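You operate a simulated robot arm through the tools that you are given. There is no shell and no other tool.

You are at the controls of a simulated robot arm. One attempt, no reset.

## Task
Scrub the stain off the plate on the rack's mat with paste and the white sponge.
Fine: load it at the paste can; sponge back in its bay, lid back on. Set down upright: what you pick out. What is to be rubbed or washed off counts as gone when no trace of it is left.

It is judged by the outcome, as a careful person would: the job done as asked, and still so three seconds after it is handed in. It fails if anything else is knocked over, pushed out of place, dropped, spilled or broken. Lids that push on must go on centred and level and be pressed home; caps that screw on are set level and turned clockwise until they are tight.

## Robot
A 7-joint arm with a three-finger gripper, fixed in place. Base frame: the origin is at the foot of the arm, x ahead of it, y to its left, z up; the work surface is at about z = 960. Units: mm, rad, N and s.
Its first joint turns from -2.897 to 2.897 rad. Payload 2.69 kg.
The tool frame sits at the grasp point between the pads (the TCP): z along the fingers, y along the line on which they close. The tips reach 30 mm beyond it. The gripper opens to 128 mm. The gripper's body begins 117 mm behind the TCP.
Orientation is that of the tool frame in the base frame, as a unit quaternion [x, y, z, w]. With the fingers straight down and closing along the base's y, the tool's x points along the base's -x, its y along +y and its z along -z.

## Interface
- The arm moves only by the tool jog_arm. Its argument "plan" is text: rows parted by semicolons, each of 7 numbers parted by spaces: the shift along the tool's x, y, z in units of 50 mm (1.0 is 50 mm), then the turn, a rotation vector about the tool's x, y, z in units of 5 degrees (1.0 is 5 degrees), then the opening in per cent of the stroke, from 0 (shut) to 100 (fully open). In form: tx ty tz rx ry rz jaw; .... A call has 1 to 20 rows; each row shifts and turns the commanded pose from where the row before left it, along the tool's axes as they then stand. A call with a number of a shift or a turn outside -1 to 1 is refused whole. Each row takes 0.2 s and may step no farther than 50 mm and 0.15 rad from the row before; otherwise, or with a gripper value out of range, the whole call is refused. A pose out of reach is approached as far as the arm can. The call stops where the force on the tool passes 40 N (or 10 N more than at its start, if that is more) or the arm is blocked; 0.2 s more then pass. Each finger halts on what it meets, pressing with about 21 N; the grip force reading is that of the motor and also rises with nothing between the fingers. The clock runs only during rows and for 0.2 s after the last one: add rows that do not move to give the fingers time. The reply holds the time, the measured pose of the TCP, the force on the tool along the base axes, the opening and the grip force, in the units named above and with some noise, with the torque about the TCP (base axes, N m) and any sound that the robot's microphone picked up, and new pictures: "views" is both (left out), scene, wrist or none.
- Cameras (640 x 400 px; columns grow to the right, rows downward): "scene" is fixed at [407.5, -643.6, 1769.8]; the picture's right is [0.87, -0.49, 0.00], its down [-0.32, -0.57, -0.76] and it looks along [0.37, 0.66, -0.65] (base axes); focal length 311 px, centre (320, 200). "wrist" rides on the gripper at [58, 54, -131] in the tool frame; the picture's right is [-0.68, 0.74, 0.00], its down [-0.62, -0.57, -0.55] and it looks along [-0.40, -0.37, 0.84] (tool axes); focal length 234 px, centre (320, 200). There is no depth. A picture from a camera that has moved, and an enlarged one, comes with that camera's place and axes in the base frame and with its lens. The place of the scene camera against the robot may be out by one fixed shift of up to 18 mm in any direction.
- lift_body(by): slides the trunk up (or, below 0, down) by that many mm; the arm rides with it, the base frame stays. It gives what a move gives, with no picture.
- zoom(camera, box): a new picture of the part [left, top, right, bottom] of that camera's present view, enlarged. The clock stands still meanwhile.
- sign_off(): hands the job in; it is judged then, once.

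Places have to be worked out from the pictures, the camera data and where the tool is seen. Open the gripper and draw the arm clear of the work before you hand the job in, unless the task says otherwise.

The tools are called after "Call:" as name(argument=value, ...) on one line, values as JSON. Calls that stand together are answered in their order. jog_arm: Moves the arm, as the interface text tells. Its arguments: {"type":"object","properties":{"plan":{"type":"string"},"views":{"type":"string","enum":["both","scene","wrist","none"]}},"required":["plan"]} The other tools are called the same way: lift_body (by) slides the trunk up or down; zoom (camera, box) takes an enlarged picture of a part of a camera's view; sign_off () hands the job in.

At the start:

```text
clock: 0.0
tool_pos: [681.5, 285.1, 1338.0]
orientation: [0.0, 1.0, 0.001, 0.0]
contact_force: [-0.8, -0.2, -0.3]
torque: [-0.02, 0.01, 0.01]
opening: 128.2
grasp_force: 0.0
trunk travel left (down, up): [-225.0, 125.0]
```

scene: 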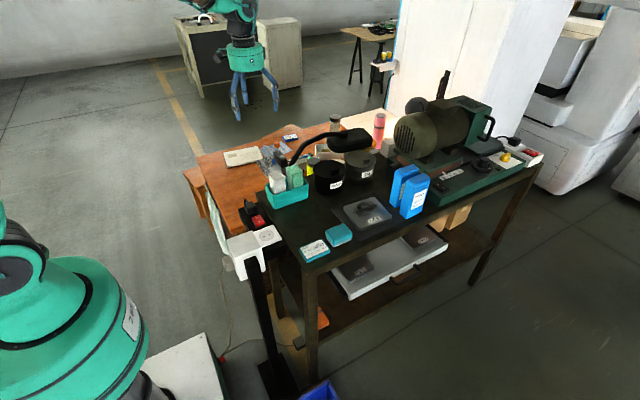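
wrist: 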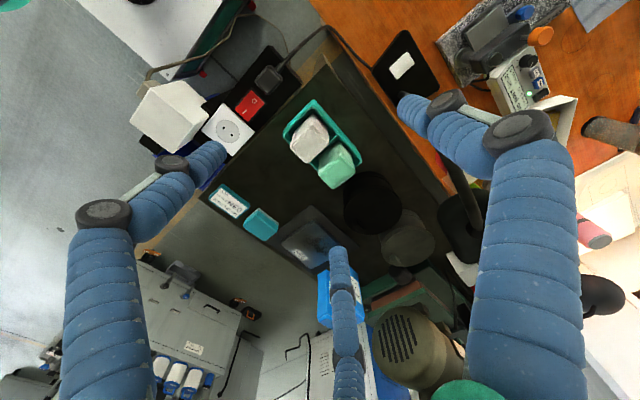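

The scene shows a bench with a teal caddy (two sponges), two dark cans, and a mat with a plate. I'll zoom in to identify each of them.

Call:
zoom(camera="scene", box=[250, 120, 450, 270])

Call:
zoom(camera="wrist", box=[200, 80, 480, 280])

Call:
zoom(camera="scene", box=[290, 140, 390, 210])

```text
2.67 times, centred on (350, 195) of scene
camera zoom: at [407.5, -643.6, 1769.8], right [0.87, -0.49, 0.0], down [-0.32, -0.57, -0.76], along [0.37, 0.66, -0.65], focal length 829 px, centre (240, 213)
```

zoom: 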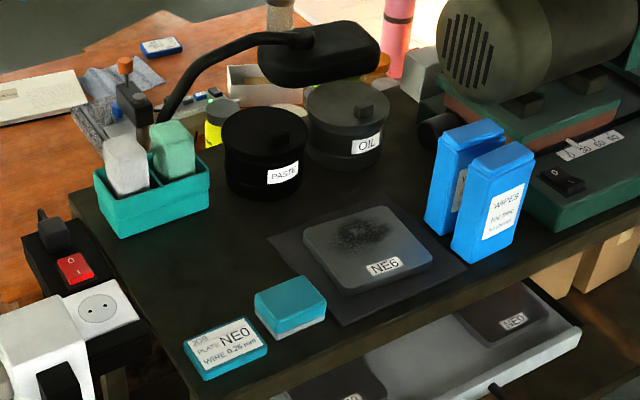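

```text
2.00 times, centred on (340, 180) of wrist
camera zoom: at [623.6, 336.9, 1468.9], right [0.68, 0.74, 0.0], down [0.62, -0.57, 0.55], along [0.4, -0.37, -0.84], focal length 468 px, centre (280, 240)
```

zoom: 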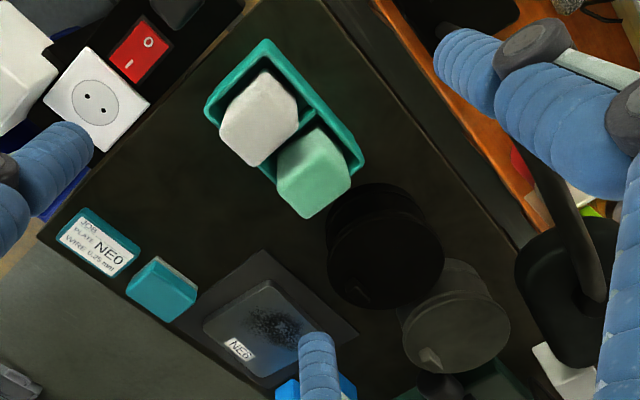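

```text
5.71 times, centred on (340, 175) of scene
camera zoom: at [407.5, -643.6, 1769.8], right [0.87, -0.49, 0.0], down [-0.32, -0.57, -0.76], along [0.37, 0.66, -0.65], focal length 1776 px, centre (206, 343)
```

zoom: 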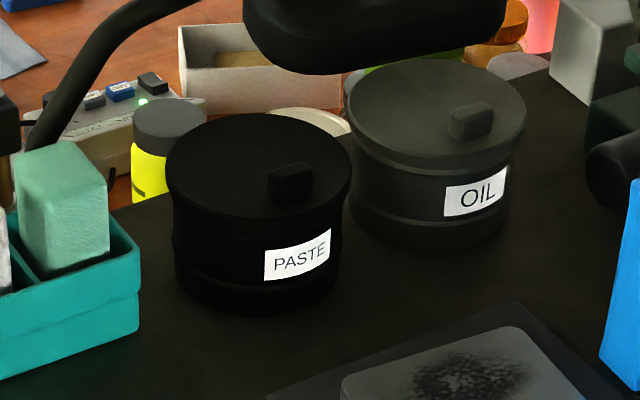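

The bench mat carries a plate labelled NE6, and there are more plates on a tray on the lower shelf. I'll look closer at the shelf and the job card before choosing.

Call:
zoom(camera="scene", box=[300, 210, 460, 310])

Call:
zoom(camera="scene", box=[290, 190, 410, 270])

Call:
zoom(camera="scene", box=[220, 110, 380, 210])

Call:
zoom(camera="scene", box=[380, 80, 560, 220])

```text
4.00 times, centred on (380, 260) of scene
camera zoom: at [407.5, -643.6, 1769.8], right [0.87, -0.49, 0.0], down [-0.32, -0.57, -0.76], along [0.37, 0.66, -0.65], focal length 1243 px, centre (80, -40)
```

zoom: 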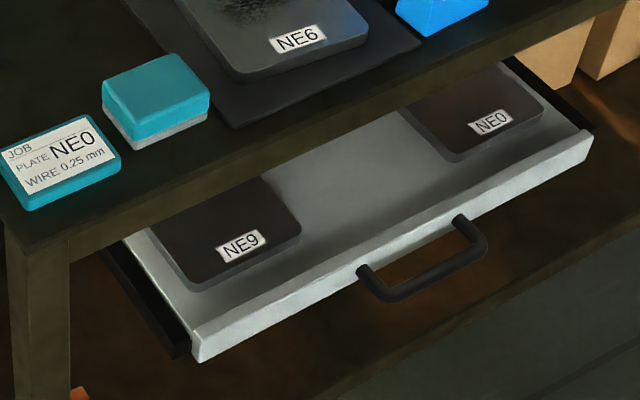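

```text
5.00 times, centred on (350, 230) of scene
camera zoom: at [407.5, -643.6, 1769.8], right [0.87, -0.49, 0.0], down [-0.32, -0.57, -0.76], along [0.37, 0.66, -0.65], focal length 1554 px, centre (170, 50)
```

zoom: 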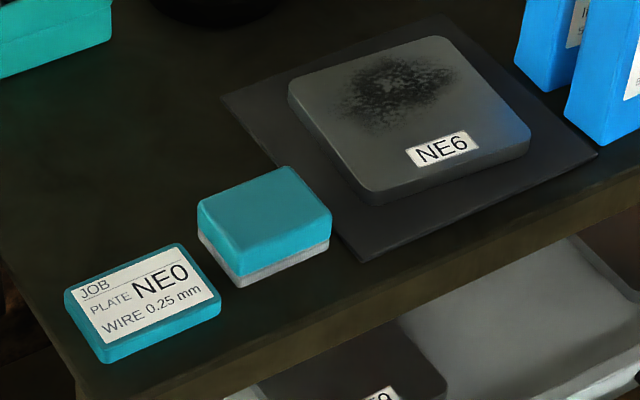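

```text
4.00 times, centred on (300, 160) of scene
camera zoom: at [407.5, -643.6, 1769.8], right [0.87, -0.49, 0.0], down [-0.32, -0.57, -0.76], along [0.37, 0.66, -0.65], focal length 1243 px, centre (400, 360)
```

zoom: 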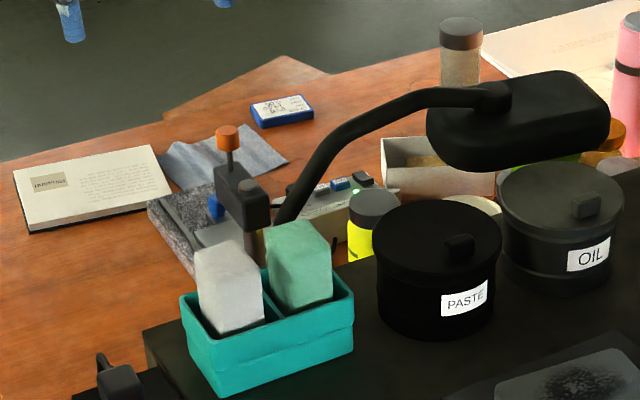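

```text
2.86 times, centred on (470, 150) of scene
camera zoom: at [407.5, -643.6, 1769.8], right [0.87, -0.49, 0.0], down [-0.32, -0.57, -0.76], along [0.37, 0.66, -0.65], focal length 888 px, centre (-109, 343)
```

zoom: 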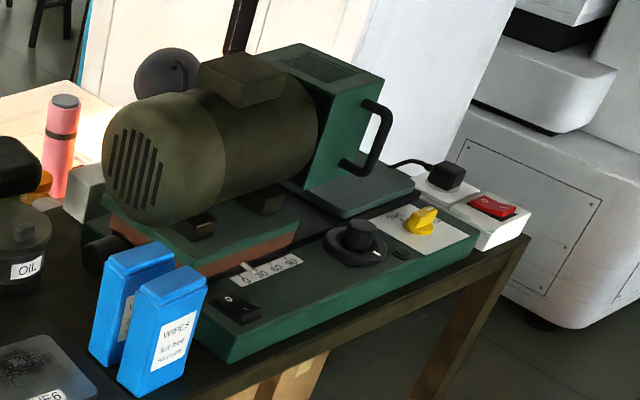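

The job card names plate NE0, but the task names the plate on the mat, which carries the stain (NE6). The gripper appears to have three fingers in the pictures, so I'll look at it closely before planning clearances.

Call:
zoom(camera="scene", box=[180, 0, 340, 130])

Call:
zoom(camera="wrist", box=[0, 0, 640, 400])

```text
3.08 times, centred on (260, 65) of scene
camera zoom: at [407.5, -643.6, 1769.8], right [0.87, -0.49, 0.0], down [-0.32, -0.57, -0.76], along [0.37, 0.66, -0.65], focal length 956 px, centre (505, 615)
```

zoom: 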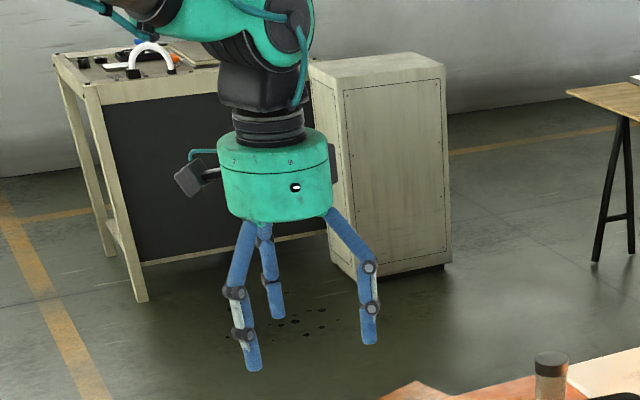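

```text
1.00 times, centred on (320, 200) of wrist (not enlarged: the box is as wide or as high as the picture)
camera zoom: at [623.6, 336.9, 1468.9], right [0.68, 0.74, 0.0], down [0.62, -0.57, 0.55], along [0.4, -0.37, -0.84], focal length 234 px, centre (320, 200)
```

zoom: 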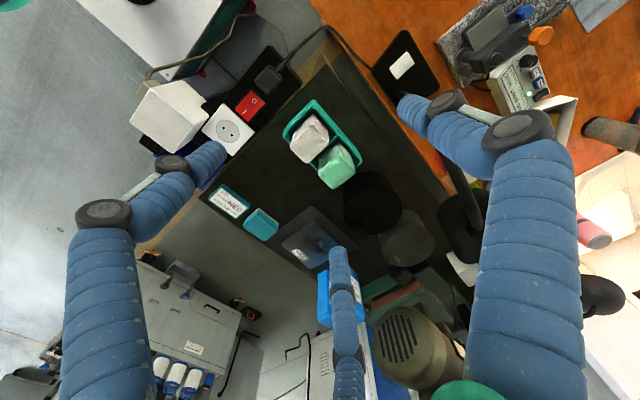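

The visible hand has three fingers arranged 120° apart, one at tool +y and two at −y/±x. I'll close it partway in free air to see how the fingers really move.

Call:
jog_arm(plan="0 0 0 0 0 0 40; 0 0 0 0 0 0 40; 0 0 0 0 0 0 40")

Call:
zoom(camera="scene", box=[180, 0, 340, 130])

```text
clock: 0.8
tool_pos: [681.3, 284.2, 1337.5]
orientation: [0.0, 1.0, 0.0, 0.0]
contact_force: [1.1, -0.1, -0.1]
torque: [0.0, 0.01, 0.01]
opening: 51.1
grasp_force: 0.1
trunk travel left (down, up): [-225.0, 125.0]
camera wrist: at [623.6, 336.9, 1468.9], right [0.68, 0.74, 0.0], down [0.62, -0.57, 0.55], along [0.4, -0.37, -0.84], focal length 234 px, centre (320, 200)
```

scene: 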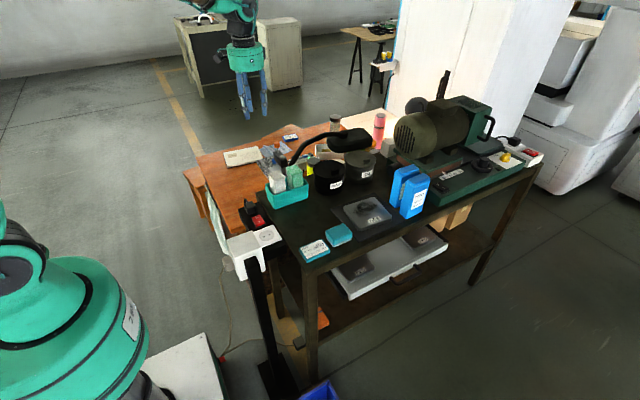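
wrist: 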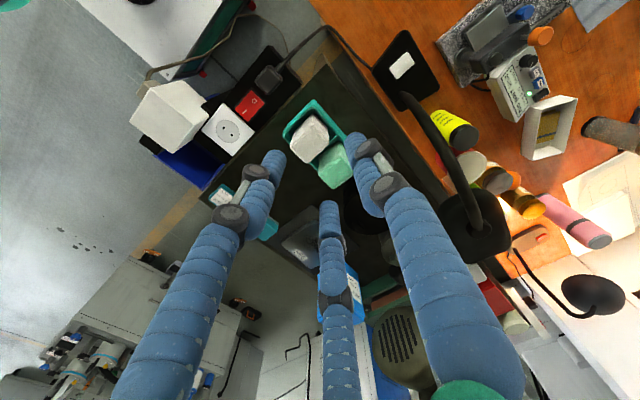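

```text
3.08 times, centred on (260, 65) of scene
camera zoom: at [407.5, -643.6, 1769.8], right [0.87, -0.49, 0.0], down [-0.32, -0.57, -0.76], along [0.37, 0.66, -0.65], focal length 956 px, centre (505, 615)
```

zoom: 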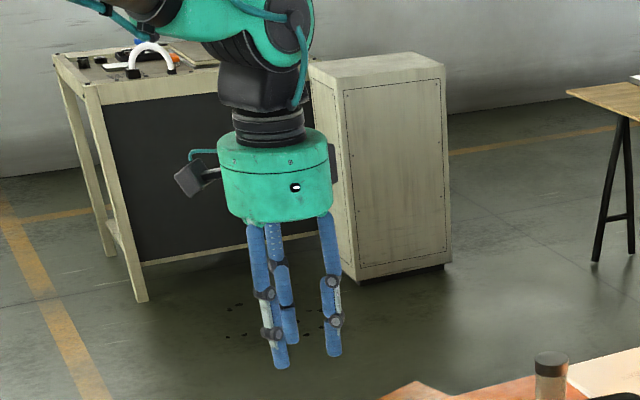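

The fingers close like a three-jaw chuck (at 90°, −30°, 210° of the tool frame), with the opening measured as a diameter. I'll open up and move closer to get accurate positions by triangulating with the wrist camera.

Call:
jog_arm(plan="-0.5 0.0 1 0 0 0 100; -0.5 0.0 1 0 0 0 100; 0 0 0 0 0 0 100; 0 0 0 0 0 0 100", views="wrist")

Call:
zoom(camera="wrist", box=[200, 40, 440, 280])

```text
refused: row 1 steps farther than a row can; nothing moved
```

```text
1.67 times, centred on (320, 160) of wrist
camera zoom: at [623.6, 336.9, 1468.9], right [0.68, 0.74, 0.0], down [0.62, -0.57, 0.55], along [0.4, -0.37, -0.84], focal length 390 px, centre (320, 267)
```

zoom: 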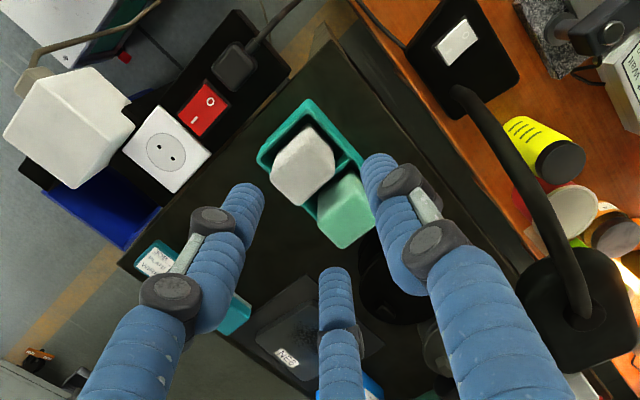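

The row was too long (50 mm total limit); I'll use smaller steps.

Call:
jog_arm(plan="-0.4 0 0.8 0 0 0 100; -0.4 0 0.8 0 0 0 100; 0 0 0.4 0 0 0 100; 0 0 0 0 0 0 100; 0 0 0 0 0 0 100", views="wrist")

Call:
zoom(camera="wrist", box=[200, 40, 440, 190])

Call:
zoom(camera="wrist", box=[240, 160, 480, 310])

```text
clock: 2.0
tool_pos: [721.0, 283.5, 1237.6]
orientation: [-0.001, 1.0, 0.0, 0.0]
contact_force: [0.7, -0.1, 0.2]
torque: [0.01, 0.02, 0.02]
opening: 127.7
grasp_force: 0.2
trunk travel left (down, up): [-225.0, 125.0]
camera wrist: at [662.9, 336.3, 1369.4], right [0.68, 0.74, 0.0], down [0.62, -0.57, 0.55], along [0.4, -0.37, -0.84], focal length 234 px, centre (320, 200)
```

wrist: 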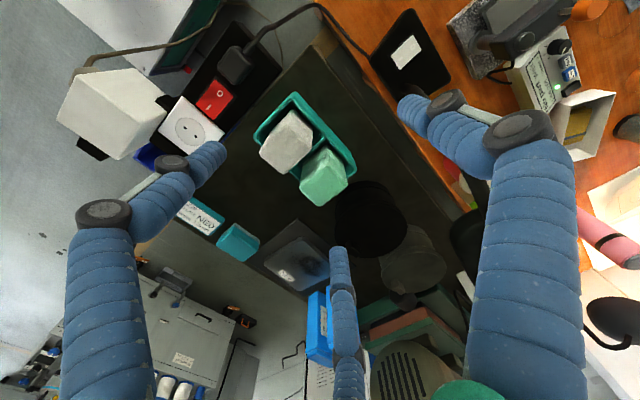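

```text
2.67 times, centred on (320, 115) of wrist
camera zoom: at [662.9, 336.3, 1369.4], right [0.68, 0.74, 0.0], down [0.62, -0.57, 0.55], along [0.4, -0.37, -0.84], focal length 624 px, centre (320, 427)
```

zoom: 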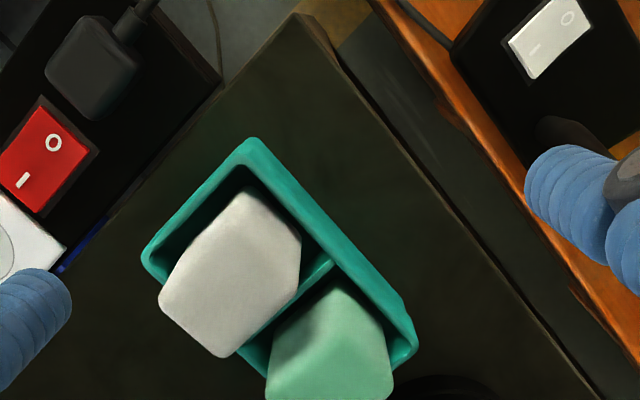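

```text
2.67 times, centred on (360, 235) of wrist
camera zoom: at [662.9, 336.3, 1369.4], right [0.68, 0.74, 0.0], down [0.62, -0.57, 0.55], along [0.4, -0.37, -0.84], focal length 624 px, centre (213, 107)
```

zoom: 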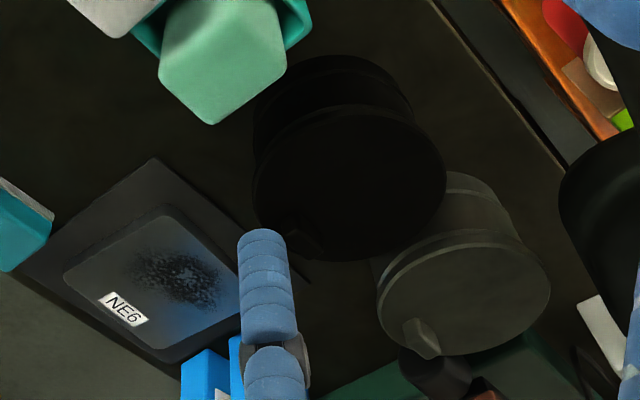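

I now have rough places: paste can near (923, 221), its lid top at z≈1050, and the plate near (955, 0). I need better accuracy on the caddy, so I'll zoom there in the scene view.

Call:
zoom(camera="scene", box=[256, 155, 320, 210])

Call:
zoom(camera="scene", box=[310, 140, 390, 200])

Call:
zoom(camera="scene", box=[325, 185, 435, 255])

```text
7.27 times, centred on (288, 182) of scene
camera zoom: at [407.5, -643.6, 1769.8], right [0.87, -0.49, 0.0], down [-0.32, -0.57, -0.76], along [0.37, 0.66, -0.65], focal length 2261 px, centre (553, 327)
```

zoom: 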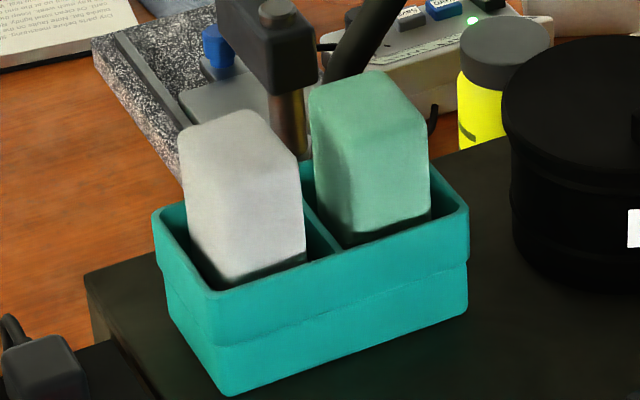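

```text
6.67 times, centred on (350, 170) of scene
camera zoom: at [407.5, -643.6, 1769.8], right [0.87, -0.49, 0.0], down [-0.32, -0.57, -0.76], along [0.37, 0.66, -0.65], focal length 2072 px, centre (120, 400)
```

zoom: 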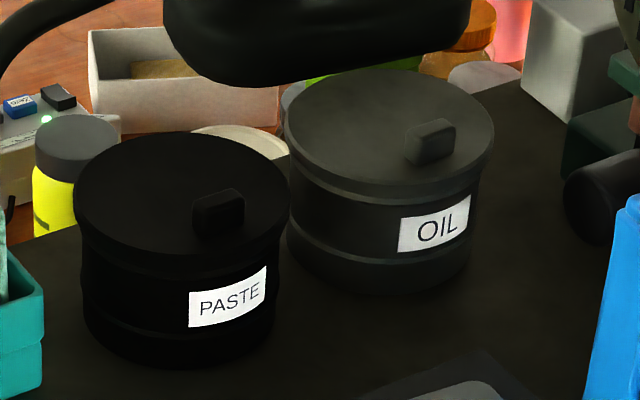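

```text
5.71 times, centred on (380, 220) of scene
camera zoom: at [407.5, -643.6, 1769.8], right [0.87, -0.49, 0.0], down [-0.32, -0.57, -0.76], along [0.37, 0.66, -0.65], focal length 1776 px, centre (-23, 86)
```

zoom: 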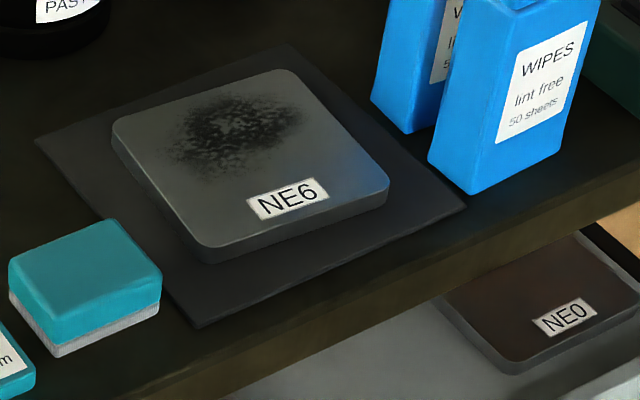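

The caddy spans roughly x 677–823 and y 196–276, with its rim at z≈1031. I'll zoom in on the white sponge from the wrist view.

Call:
zoom(camera="wrist", box=[240, 80, 368, 216])

Call:
zoom(camera="scene", box=[266, 162, 306, 200])

```text
2.94 times, centred on (304, 148) of wrist
camera zoom: at [662.9, 336.3, 1369.4], right [0.68, 0.74, 0.0], down [0.62, -0.57, 0.55], along [0.4, -0.37, -0.84], focal length 689 px, centre (367, 353)
```

zoom: 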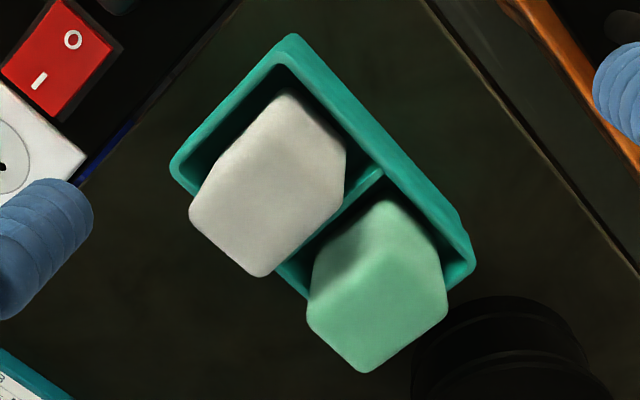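

```text
10.53 times, centred on (286, 181) of scene
camera zoom: at [407.5, -643.6, 1769.8], right [0.87, -0.49, 0.0], down [-0.32, -0.57, -0.76], along [0.37, 0.66, -0.65], focal length 3272 px, centre (678, 400)
```

zoom: 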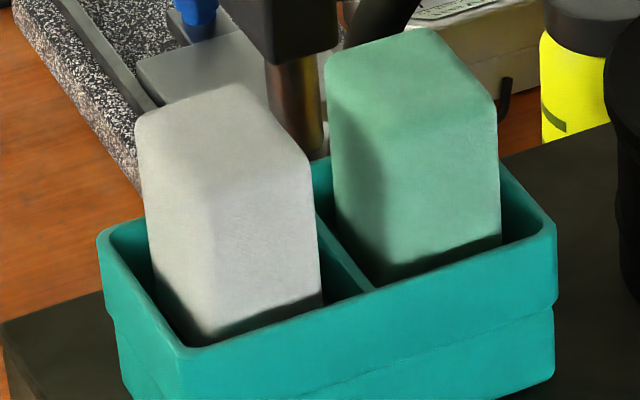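

I estimate the white sponge's top at x 690–733, y 205–257, z≈1089, and the lid knob near (930, 182). Next I move over the paste can for a closer look at the lid and knob.

Call:
jog_arm(plan="-0.72 -0.294 0.3 0 0 0 100; -0.72 -0.294 0.3 0 0 0 100; -0.72 -0.294 0.3 0 0 0 100; -0.72 -0.294 0.3 0 0 0 100; -0.72 -0.294 0.3 0 0 0 100; 0 0 0 0 0 0 100; 0 0 0 0 0 0 100")

Call:
zoom(camera="wrist", box=[220, 90, 420, 250])

```text
clock: 3.6
tool_pos: [900.9, 209.7, 1164.9]
orientation: [0.0, 1.0, 0.0, 0.0]
contact_force: [0.5, -0.3, 1.2]
torque: [-0.02, -0.06, -0.03]
opening: 127.8
grasp_force: 0.2
trunk travel left (down, up): [-225.0, 125.0]
camera wrist: at [842.2, 263.1, 1294.8], right [0.68, 0.74, 0.0], down [0.61, -0.57, 0.55], along [0.4, -0.37, -0.84], focal length 234 px, centre (320, 200)
```

scene: 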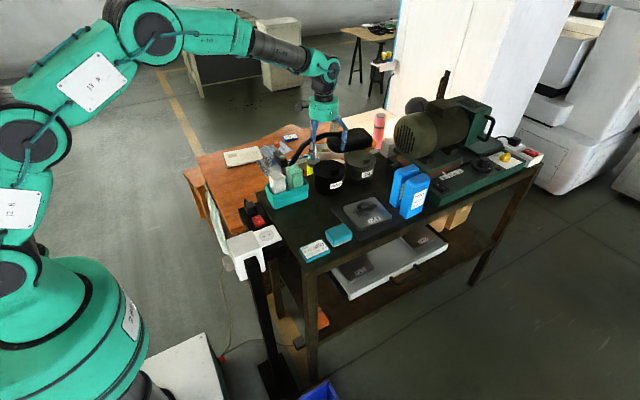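
wrist: 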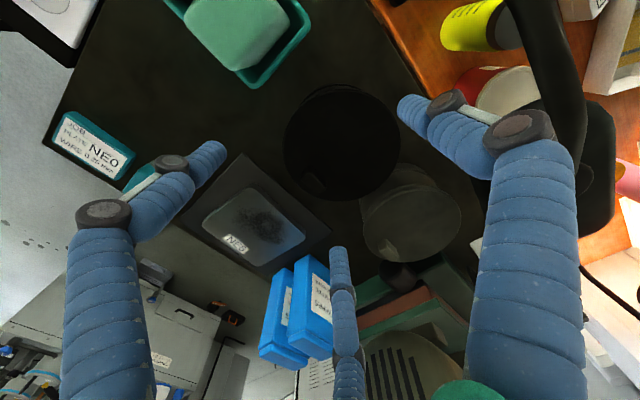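

```text
2.50 times, centred on (320, 170) of wrist
camera zoom: at [842.2, 263.1, 1294.8], right [0.68, 0.74, 0.0], down [0.61, -0.57, 0.55], along [0.4, -0.37, -0.84], focal length 585 px, centre (320, 275)
```

zoom: 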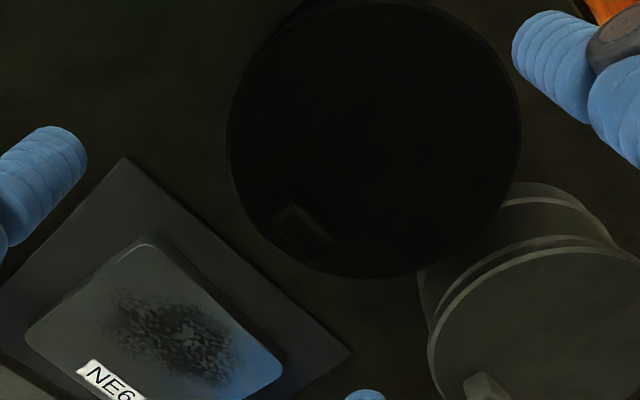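

The lid centre comes out near (924, 220), about 128 mm across, with the knob near (931, 172). I'll enlarge the knob to see its shape and orientation.

Call:
zoom(camera="wrist", box=[290, 160, 340, 210])

Call:
zoom(camera="scene", box=[310, 140, 390, 200])

```text
8.00 times, centred on (315, 185) of wrist
camera zoom: at [842.2, 263.1, 1294.8], right [0.68, 0.74, 0.0], down [0.61, -0.57, 0.55], along [0.4, -0.37, -0.84], focal length 1873 px, centre (360, 320)
```

zoom: 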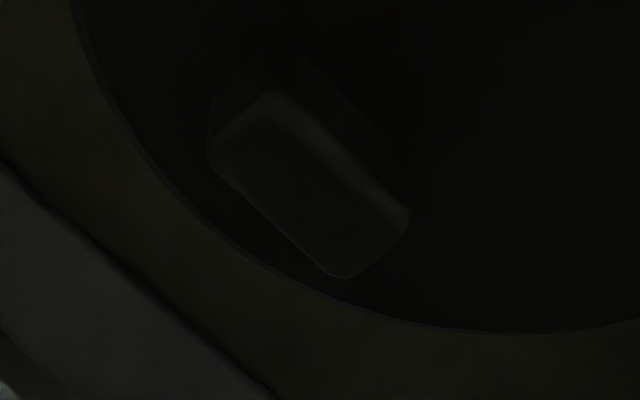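

```text
6.67 times, centred on (350, 170) of scene
camera zoom: at [407.5, -643.6, 1769.8], right [0.87, -0.49, 0.0], down [-0.32, -0.57, -0.76], along [0.37, 0.66, -0.65], focal length 2072 px, centre (120, 400)
```

zoom: 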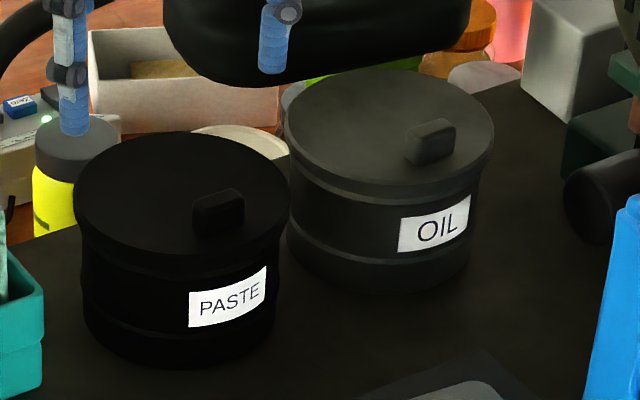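

The knob is a block about 27 mm (x) by 13 mm (y), centred near (928, 174) with its top near z≈1070. Closing along y fits it, so I move above it at half opening and check alignment.

Call:
jog_arm(plan="-0.276 -0.357 0.2 0 0 0 40; -0.276 -0.357 0.3 0 0 0 40; 0 0 0.6 0 0 0 40; 0 0 0 0 0 0 40; 0 0 0 0 0 0 40")

Call:
zoom(camera="scene", box=[310, 120, 390, 200])

Call:
zoom(camera="wrist", box=[270, 120, 390, 220])

```text
clock: 4.8
tool_pos: [926.9, 175.1, 1107.3]
orientation: [0.001, 1.0, 0.0, 0.0]
contact_force: [-0.6, 0.3, 1.0]
torque: [0.01, -0.02, 0.0]
opening: 51.3
grasp_force: 0.0
trunk travel left (down, up): [-225.0, 125.0]
camera wrist: at [869.2, 227.3, 1237.9], right [0.68, 0.74, 0.0], down [0.62, -0.57, 0.55], along [0.4, -0.37, -0.84], focal length 234 px, centre (320, 200)
```

scene: 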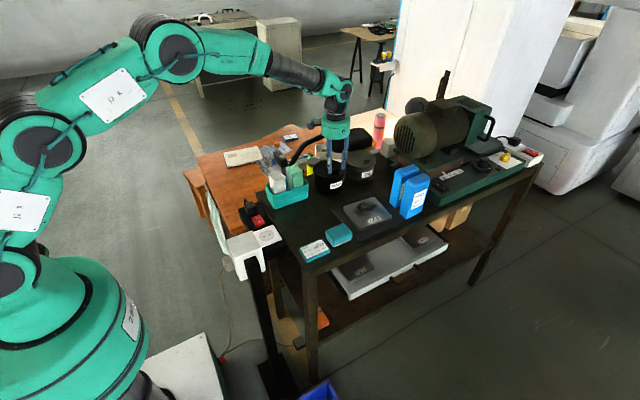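
wrist: 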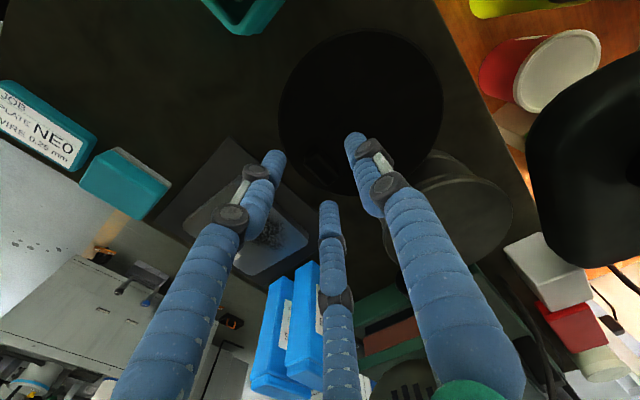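

```text
5.00 times, centred on (350, 160) of scene
camera zoom: at [407.5, -643.6, 1769.8], right [0.87, -0.49, 0.0], down [-0.32, -0.57, -0.76], along [0.37, 0.66, -0.65], focal length 1554 px, centre (170, 400)
```

zoom: 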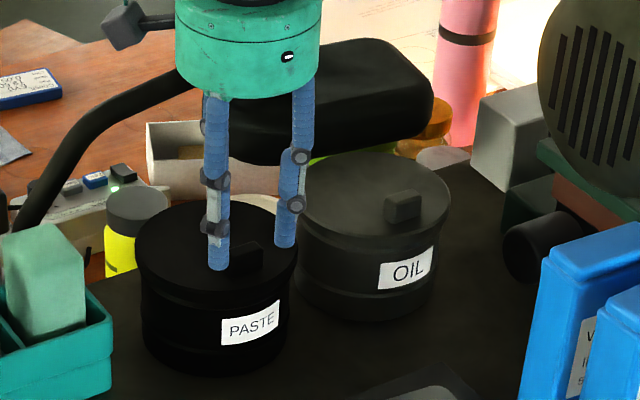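

```text
4.00 times, centred on (330, 170) of wrist
camera zoom: at [869.2, 227.3, 1237.9], right [0.68, 0.74, 0.0], down [0.62, -0.57, 0.55], along [0.4, -0.37, -0.84], focal length 937 px, centre (280, 320)
```

zoom: 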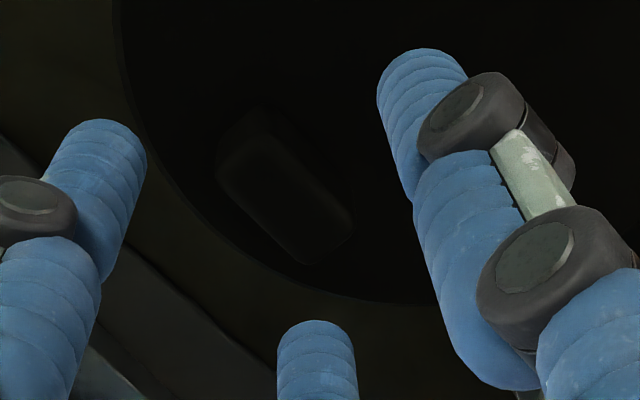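

The knob sits between the fingers as estimated (centre about (929, 173)). I descend with a small correction, then close on it.

Call:
jog_arm(plan="-0.04 -0.03 0.2 0 0 0 40; 0 0 0.2 0 0 0 40; 0 0 0.06 0 0 0 40; 0 0 0 0 0 0 40", views="scene")

Call:
zoom(camera="scene", box=[310, 120, 390, 200])

Call:
zoom(camera="wrist", box=[270, 120, 390, 220])

```text
clock: 5.8
tool_pos: [931.4, 174.8, 1083.1]
orientation: [0.0, 1.0, 0.001, 0.0]
contact_force: [-0.2, -0.1, -0.3]
torque: [0.03, -0.02, -0.01]
opening: 51.4
grasp_force: 0.0
trunk travel left (down, up): [-225.0, 125.0]
```

scene: 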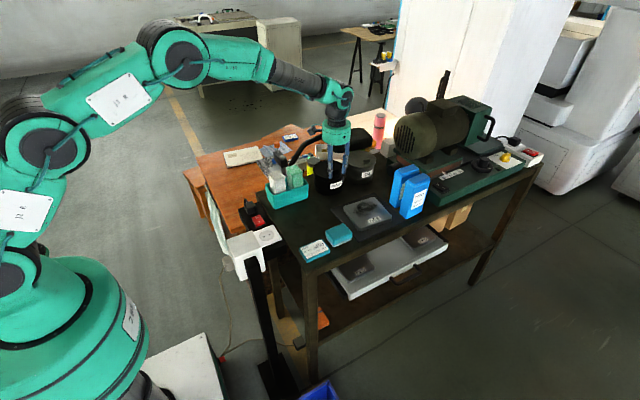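

```text
5.00 times, centred on (350, 160) of scene
camera zoom: at [407.5, -643.6, 1769.8], right [0.87, -0.49, 0.0], down [-0.32, -0.57, -0.76], along [0.37, 0.66, -0.65], focal length 1554 px, centre (170, 400)
```

zoom: 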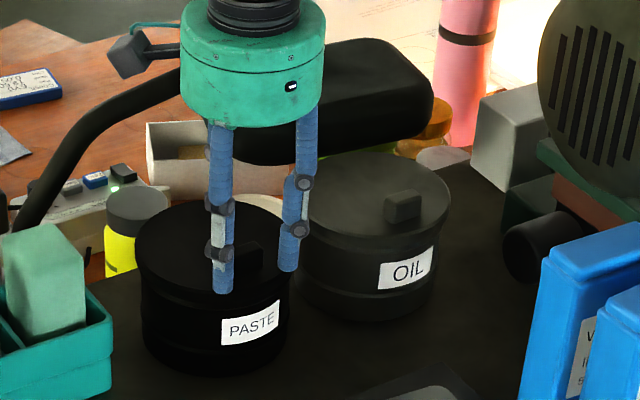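

```text
4.00 times, centred on (330, 170) of wrist
camera zoom: at [872.9, 226.4, 1215.0], right [0.68, 0.74, 0.0], down [0.62, -0.57, 0.55], along [0.4, -0.37, -0.84], focal length 937 px, centre (280, 320)
```

zoom: 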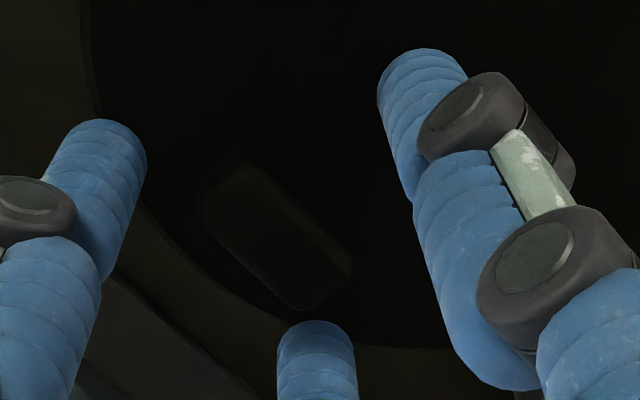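

No contact yet and the knob is well centred between the fingers. Closing now.

Call:
jog_arm(plan="0 0 0 0 0 0 0; 0 0 0 0 0 0 0; 0 0 0 0 0 0 0")

Call:
zoom(camera="wrist", box=[270, 120, 390, 220])

Call:
zoom(camera="scene", box=[310, 120, 390, 200])

```text
clock: 6.6
tool_pos: [931.4, 174.3, 1084.5]
orientation: [0.0, 1.0, 0.0, -0.001]
contact_force: [-0.4, -0.8, 0.1]
torque: [-0.05, 0.02, 0.04]
opening: 24.7
grasp_force: 20.8
trunk travel left (down, up): [-225.0, 125.0]
heard: snap
camera wrist: at [872.9, 226.3, 1215.0], right [0.68, 0.74, 0.0], down [0.62, -0.57, 0.55], along [0.4, -0.37, -0.84], focal length 234 px, centre (320, 200)
```

scene: 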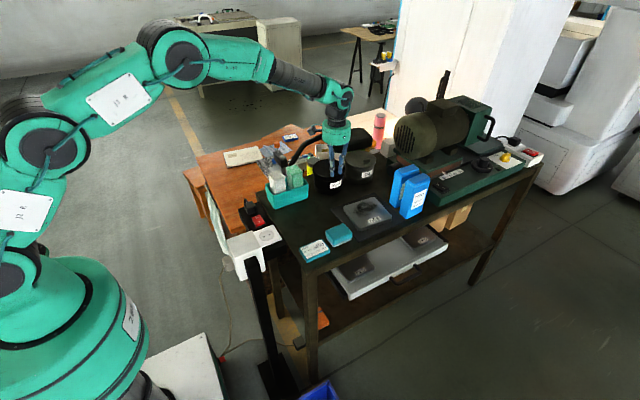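
wrist: 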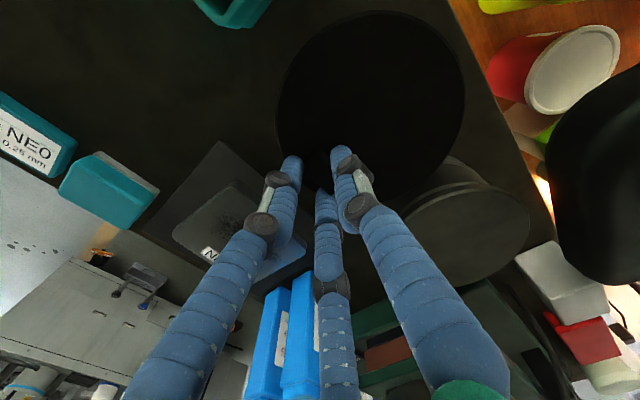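

```text
4.00 times, centred on (330, 170) of wrist
camera zoom: at [872.9, 226.3, 1215.0], right [0.68, 0.74, 0.0], down [0.62, -0.57, 0.55], along [0.4, -0.37, -0.84], focal length 937 px, centre (280, 320)
```

zoom: 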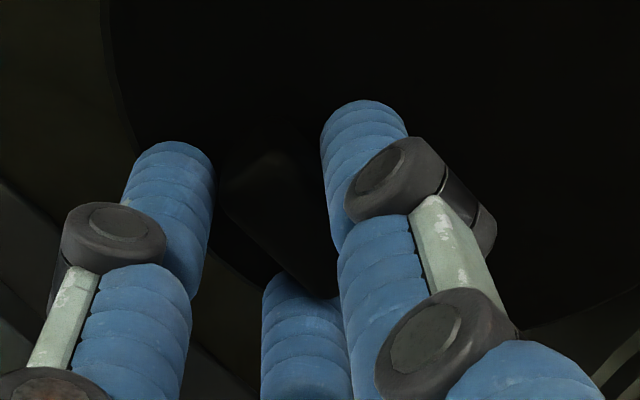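

```text
5.00 times, centred on (350, 160) of scene
camera zoom: at [407.5, -643.6, 1769.8], right [0.87, -0.49, 0.0], down [-0.32, -0.57, -0.76], along [0.37, 0.66, -0.65], focal length 1554 px, centre (170, 400)
```

zoom: 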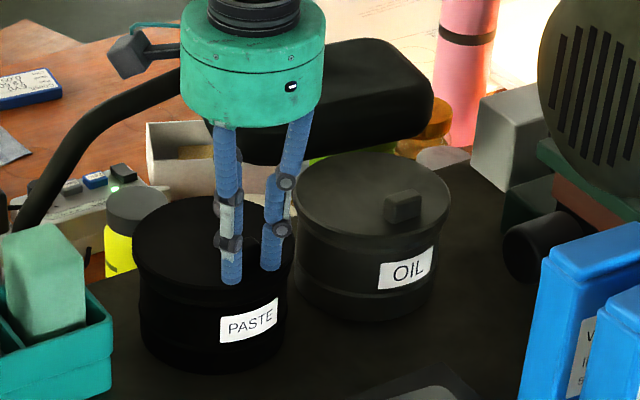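

The fingers hold the knob (24.7 mm opening, 20.8 N) and a snap was heard, so the lid seems to have come free after shifting a few mm in +y. I lift slowly and check that it comes up level.

Call:
jog_arm(plan="0 0 -0.1 0 0 0 0; 0 0 -0.2 0 0 0 0; 0 0 -0.3 0 0 0 0; 0 0 -0.4 0 0 0 0; 0 0 0 0 0 0 0")

Call:
zoom(camera="wrist", box=[240, 80, 440, 240])

Call:
zoom(camera="scene", box=[310, 120, 390, 200])

```text
clock: 7.8
tool_pos: [929.4, 171.8, 1135.5]
orientation: [0.001, 1.0, 0.0, 0.0]
contact_force: [-0.2, -0.1, -1.3]
torque: [-0.03, 0.0, 0.03]
opening: 24.7
grasp_force: 21.3
trunk travel left (down, up): [-225.0, 125.0]
camera wrist: at [872.1, 224.9, 1266.2], right [0.68, 0.74, 0.0], down [0.62, -0.57, 0.55], along [0.4, -0.37, -0.84], focal length 234 px, centre (320, 200)
```

scene: 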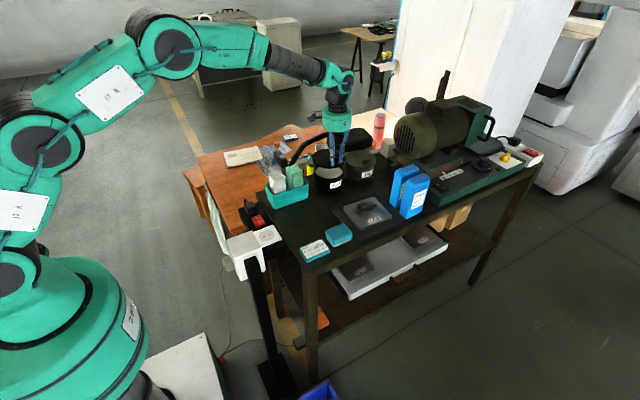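
wrist: 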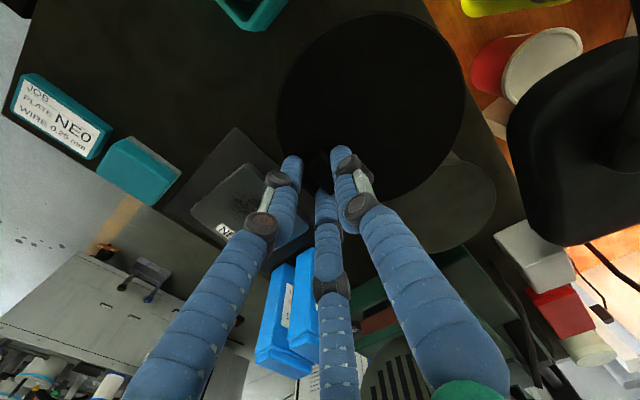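

```text
2.50 times, centred on (340, 160) of wrist
camera zoom: at [872.1, 224.9, 1266.2], right [0.68, 0.74, 0.0], down [0.62, -0.57, 0.55], along [0.4, -0.37, -0.84], focal length 585 px, centre (270, 300)
```

zoom: 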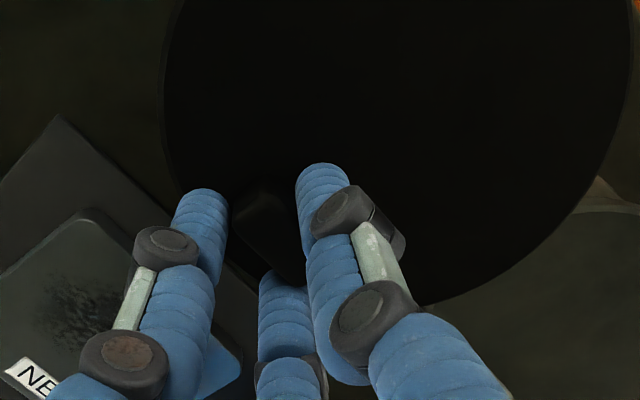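

```text
5.00 times, centred on (350, 160) of scene
camera zoom: at [407.5, -643.6, 1769.8], right [0.87, -0.49, 0.0], down [-0.32, -0.57, -0.76], along [0.37, 0.66, -0.65], focal length 1554 px, centre (170, 400)
```

zoom: 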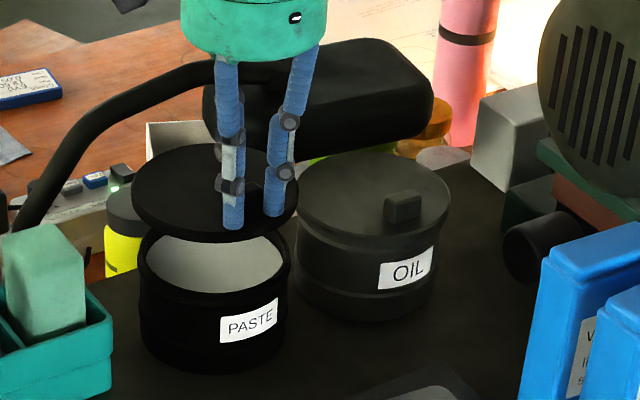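

The lid came off level and the can beneath is undisturbed. I carry the lid in −y, then −x, to the free bench area near (785, 85), and lower it part way.

Call:
jog_arm(plan="0 -0.7 0 0 0 0 0; 0 -0.7 0 0 0 0 0; 0 -0.7 0 0 0 0 0; 0.35 -0.68 0 0 0 0 0; 0.8 0 0 0 0 0 0; 0.8 0 0 0 0 0 0; 0.8 0 0 0 0 0 0; 0 0 0.6 0 0 0 0; 0 0 0.6 0 0 0 0; 0 0 0.4 0 0 0 0; 0 0 0 0 0 0 0")

Call:
zoom(camera="scene", box=[280, 150, 380, 230])

```text
clock: 10.2
tool_pos: [792.0, 33.8, 1053.5]
orientation: [0.001, 1.0, 0.0, -0.001]
contact_force: [0.8, -0.3, -1.3]
torque: [-0.03, -0.02, -0.02]
opening: 25.1
grasp_force: 21.2
trunk travel left (down, up): [-225.0, 125.0]
camera wrist: at [735.2, 86.9, 1185.6], right [0.68, 0.74, 0.0], down [0.62, -0.57, 0.55], along [0.4, -0.37, -0.84], focal length 234 px, centre (320, 200)
```

scene: 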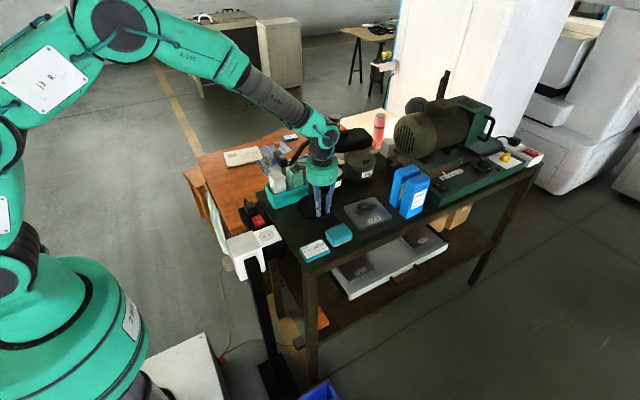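
wrist: 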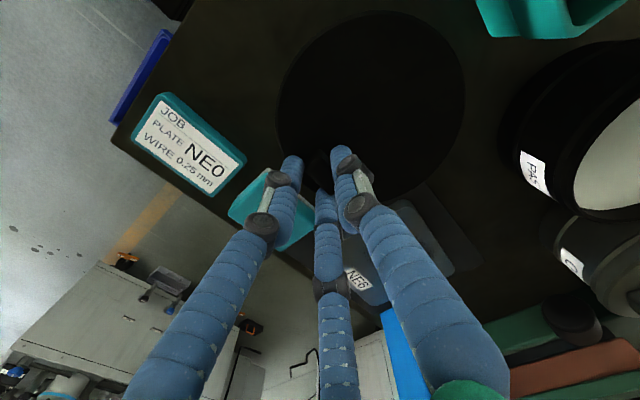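

```text
5.00 times, centred on (330, 190) of scene
camera zoom: at [407.5, -643.6, 1769.8], right [0.87, -0.49, 0.0], down [-0.32, -0.57, -0.76], along [0.37, 0.66, -0.65], focal length 1554 px, centre (270, 250)
```

zoom: 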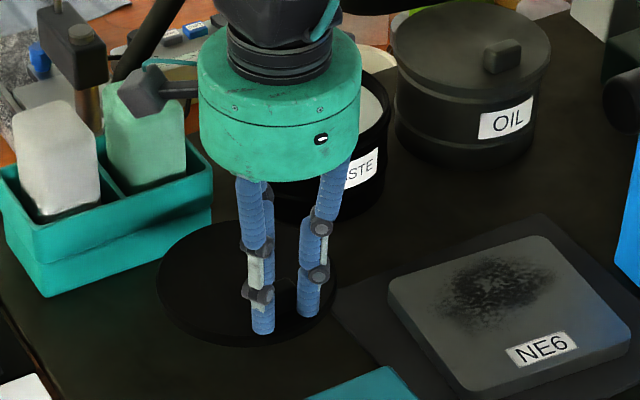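

The lid hangs level, but it's close to the mat. I shift 12 mm further in −x and lower to just above the bench.

Call:
jog_arm(plan="0.24 0 0 0 0 0 0; 0 0 0.35 0 0 0 0; 0 0 0.25 0 0 0 0; 0 0 0.1 0 0 0 0; 0 0 0 0 0 0 0", views="scene")

Call:
zoom(camera="scene", box=[280, 150, 380, 230])

```text
clock: 11.4
tool_pos: [780.6, 35.4, 1020.1]
orientation: [0.0, 1.0, 0.001, 0.001]
contact_force: [-0.1, -0.3, -0.9]
torque: [-0.04, -0.03, 0.01]
opening: 24.2
grasp_force: 21.1
trunk travel left (down, up): [-225.0, 125.0]
```

scene: 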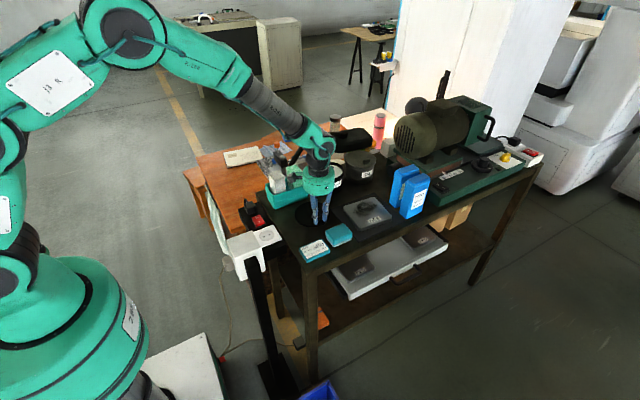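

```text
5.00 times, centred on (330, 190) of scene
camera zoom: at [407.5, -643.6, 1769.8], right [0.87, -0.49, 0.0], down [-0.32, -0.57, -0.76], along [0.37, 0.66, -0.65], focal length 1554 px, centre (270, 250)
```

zoom: 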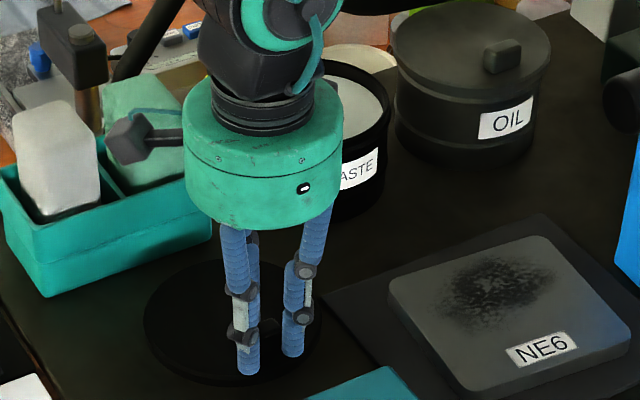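

Still no contact at TCP z=1020. I continue down in small steps.

Call:
jog_arm(plan="0 0 0.04 0 0 0 0; 0 0 0.04 0 0 0 0; 0 0 0.04 0 0 0 0; 0 0 0.04 0 0 0 0", views="none")

Call:
jog_arm(plan="0 0 0.04 0 0 0 0; 0 0 0.04 0 0 0 0", views="scene")

Call:
zoom(camera="scene", box=[280, 150, 380, 230])

```text
clock: 12.4
tool_pos: [781.7, 34.8, 1011.1]
orientation: [0.0, 1.0, 0.001, 0.0]
contact_force: [0.3, -0.1, -1.5]
torque: [-0.02, 0.03, 0.01]
opening: 24.8
grasp_force: 21.2
trunk travel left (down, up): [-225.0, 125.0]
```

```text
clock: 13.0
tool_pos: [782.1, 35.6, 1008.7]
orientation: [-0.001, 1.0, 0.0, 0.001]
contact_force: [-0.7, 0.0, -1.5]
torque: [-0.03, 0.01, -0.01]
opening: 24.9
grasp_force: 20.8
trunk travel left (down, up): [-225.0, 125.0]
```

scene: 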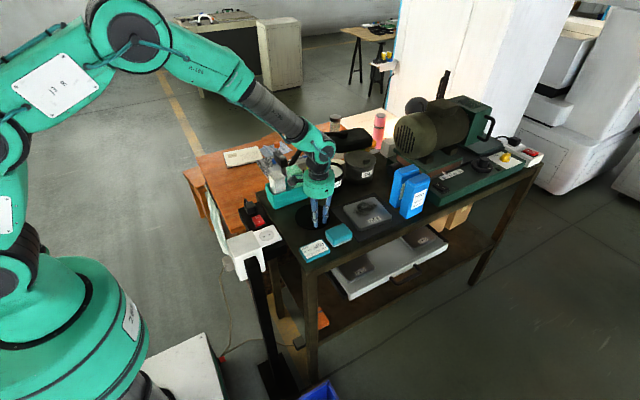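

```text
5.00 times, centred on (330, 190) of scene
camera zoom: at [407.5, -643.6, 1769.8], right [0.87, -0.49, 0.0], down [-0.32, -0.57, -0.76], along [0.37, 0.66, -0.65], focal length 1554 px, centre (270, 250)
```

zoom: 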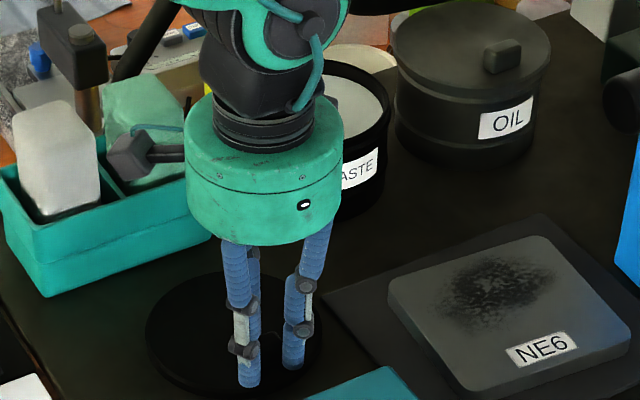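

Still free (force −1.5 N is about the lid's weight). I keep stepping down in 2 mm increments.

Call:
jog_arm(plan="0 0 0.04 0 0 0 0; 0 0 0.04 0 0 0 0", views="none")

Call:
jog_arm(plan="0 0 0.04 0 0 0 0; 0 0 0.02 0 0 0 0", views="none")

```text
clock: 13.6
tool_pos: [782.0, 34.4, 1006.3]
orientation: [0.0, 1.0, 0.0, 0.002]
contact_force: [-2.0, -0.8, 18.1]
torque: [0.19, 0.62, 0.07]
opening: 24.6
grasp_force: 21.0
trunk travel left (down, up): [-225.0, 125.0]
```

```text
clock: 14.2
tool_pos: [781.7, 35.0, 1004.2]
orientation: [0.001, 1.0, 0.0, 0.004]
contact_force: [-1.0, 1.6, 38.4]
torque: [0.43, -0.2, 0.03]
opening: 25.3
grasp_force: 20.9
trunk travel left (down, up): [-225.0, 125.0]
```

Contact came at about TCP z=1006 (now 38 N, a bit much). I ease up 3 mm, then open.

Call:
jog_arm(plan="0 0 -0.06 0 0 0 0; 0 0 0 0 0 0 0", views="none")

Call:
jog_arm(plan="0 0 0 0 0 0 30; 0 0 0 0 0 0 30; 0 0 0 0 0 0 30", views="wrist")

```text
clock: 14.8
tool_pos: [782.3, 34.2, 1003.7]
orientation: [0.0, 1.0, 0.0, 0.002]
contact_force: [11.6, 1.1, 22.9]
torque: [0.21, -0.67, -0.06]
opening: 25.0
grasp_force: 20.9
trunk travel left (down, up): [-225.0, 125.0]
```

```text
clock: 15.6
tool_pos: [781.0, 35.2, 1003.6]
orientation: [-0.001, 1.0, 0.0, 0.0]
contact_force: [6.0, -2.3, 26.5]
torque: [0.23, -0.11, -0.08]
opening: 39.7
grasp_force: 0.0
trunk travel left (down, up): [-225.0, 125.0]
camera wrist: at [723.1, 87.0, 1135.4], right [0.68, 0.74, 0.0], down [0.61, -0.57, 0.55], along [0.4, -0.37, -0.84], focal length 234 px, centre (320, 200)
```

wrist: 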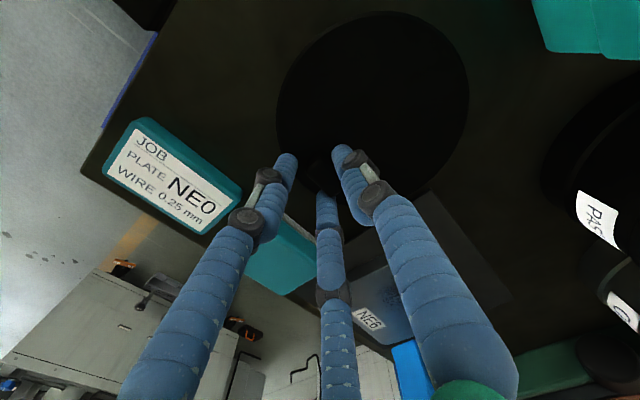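

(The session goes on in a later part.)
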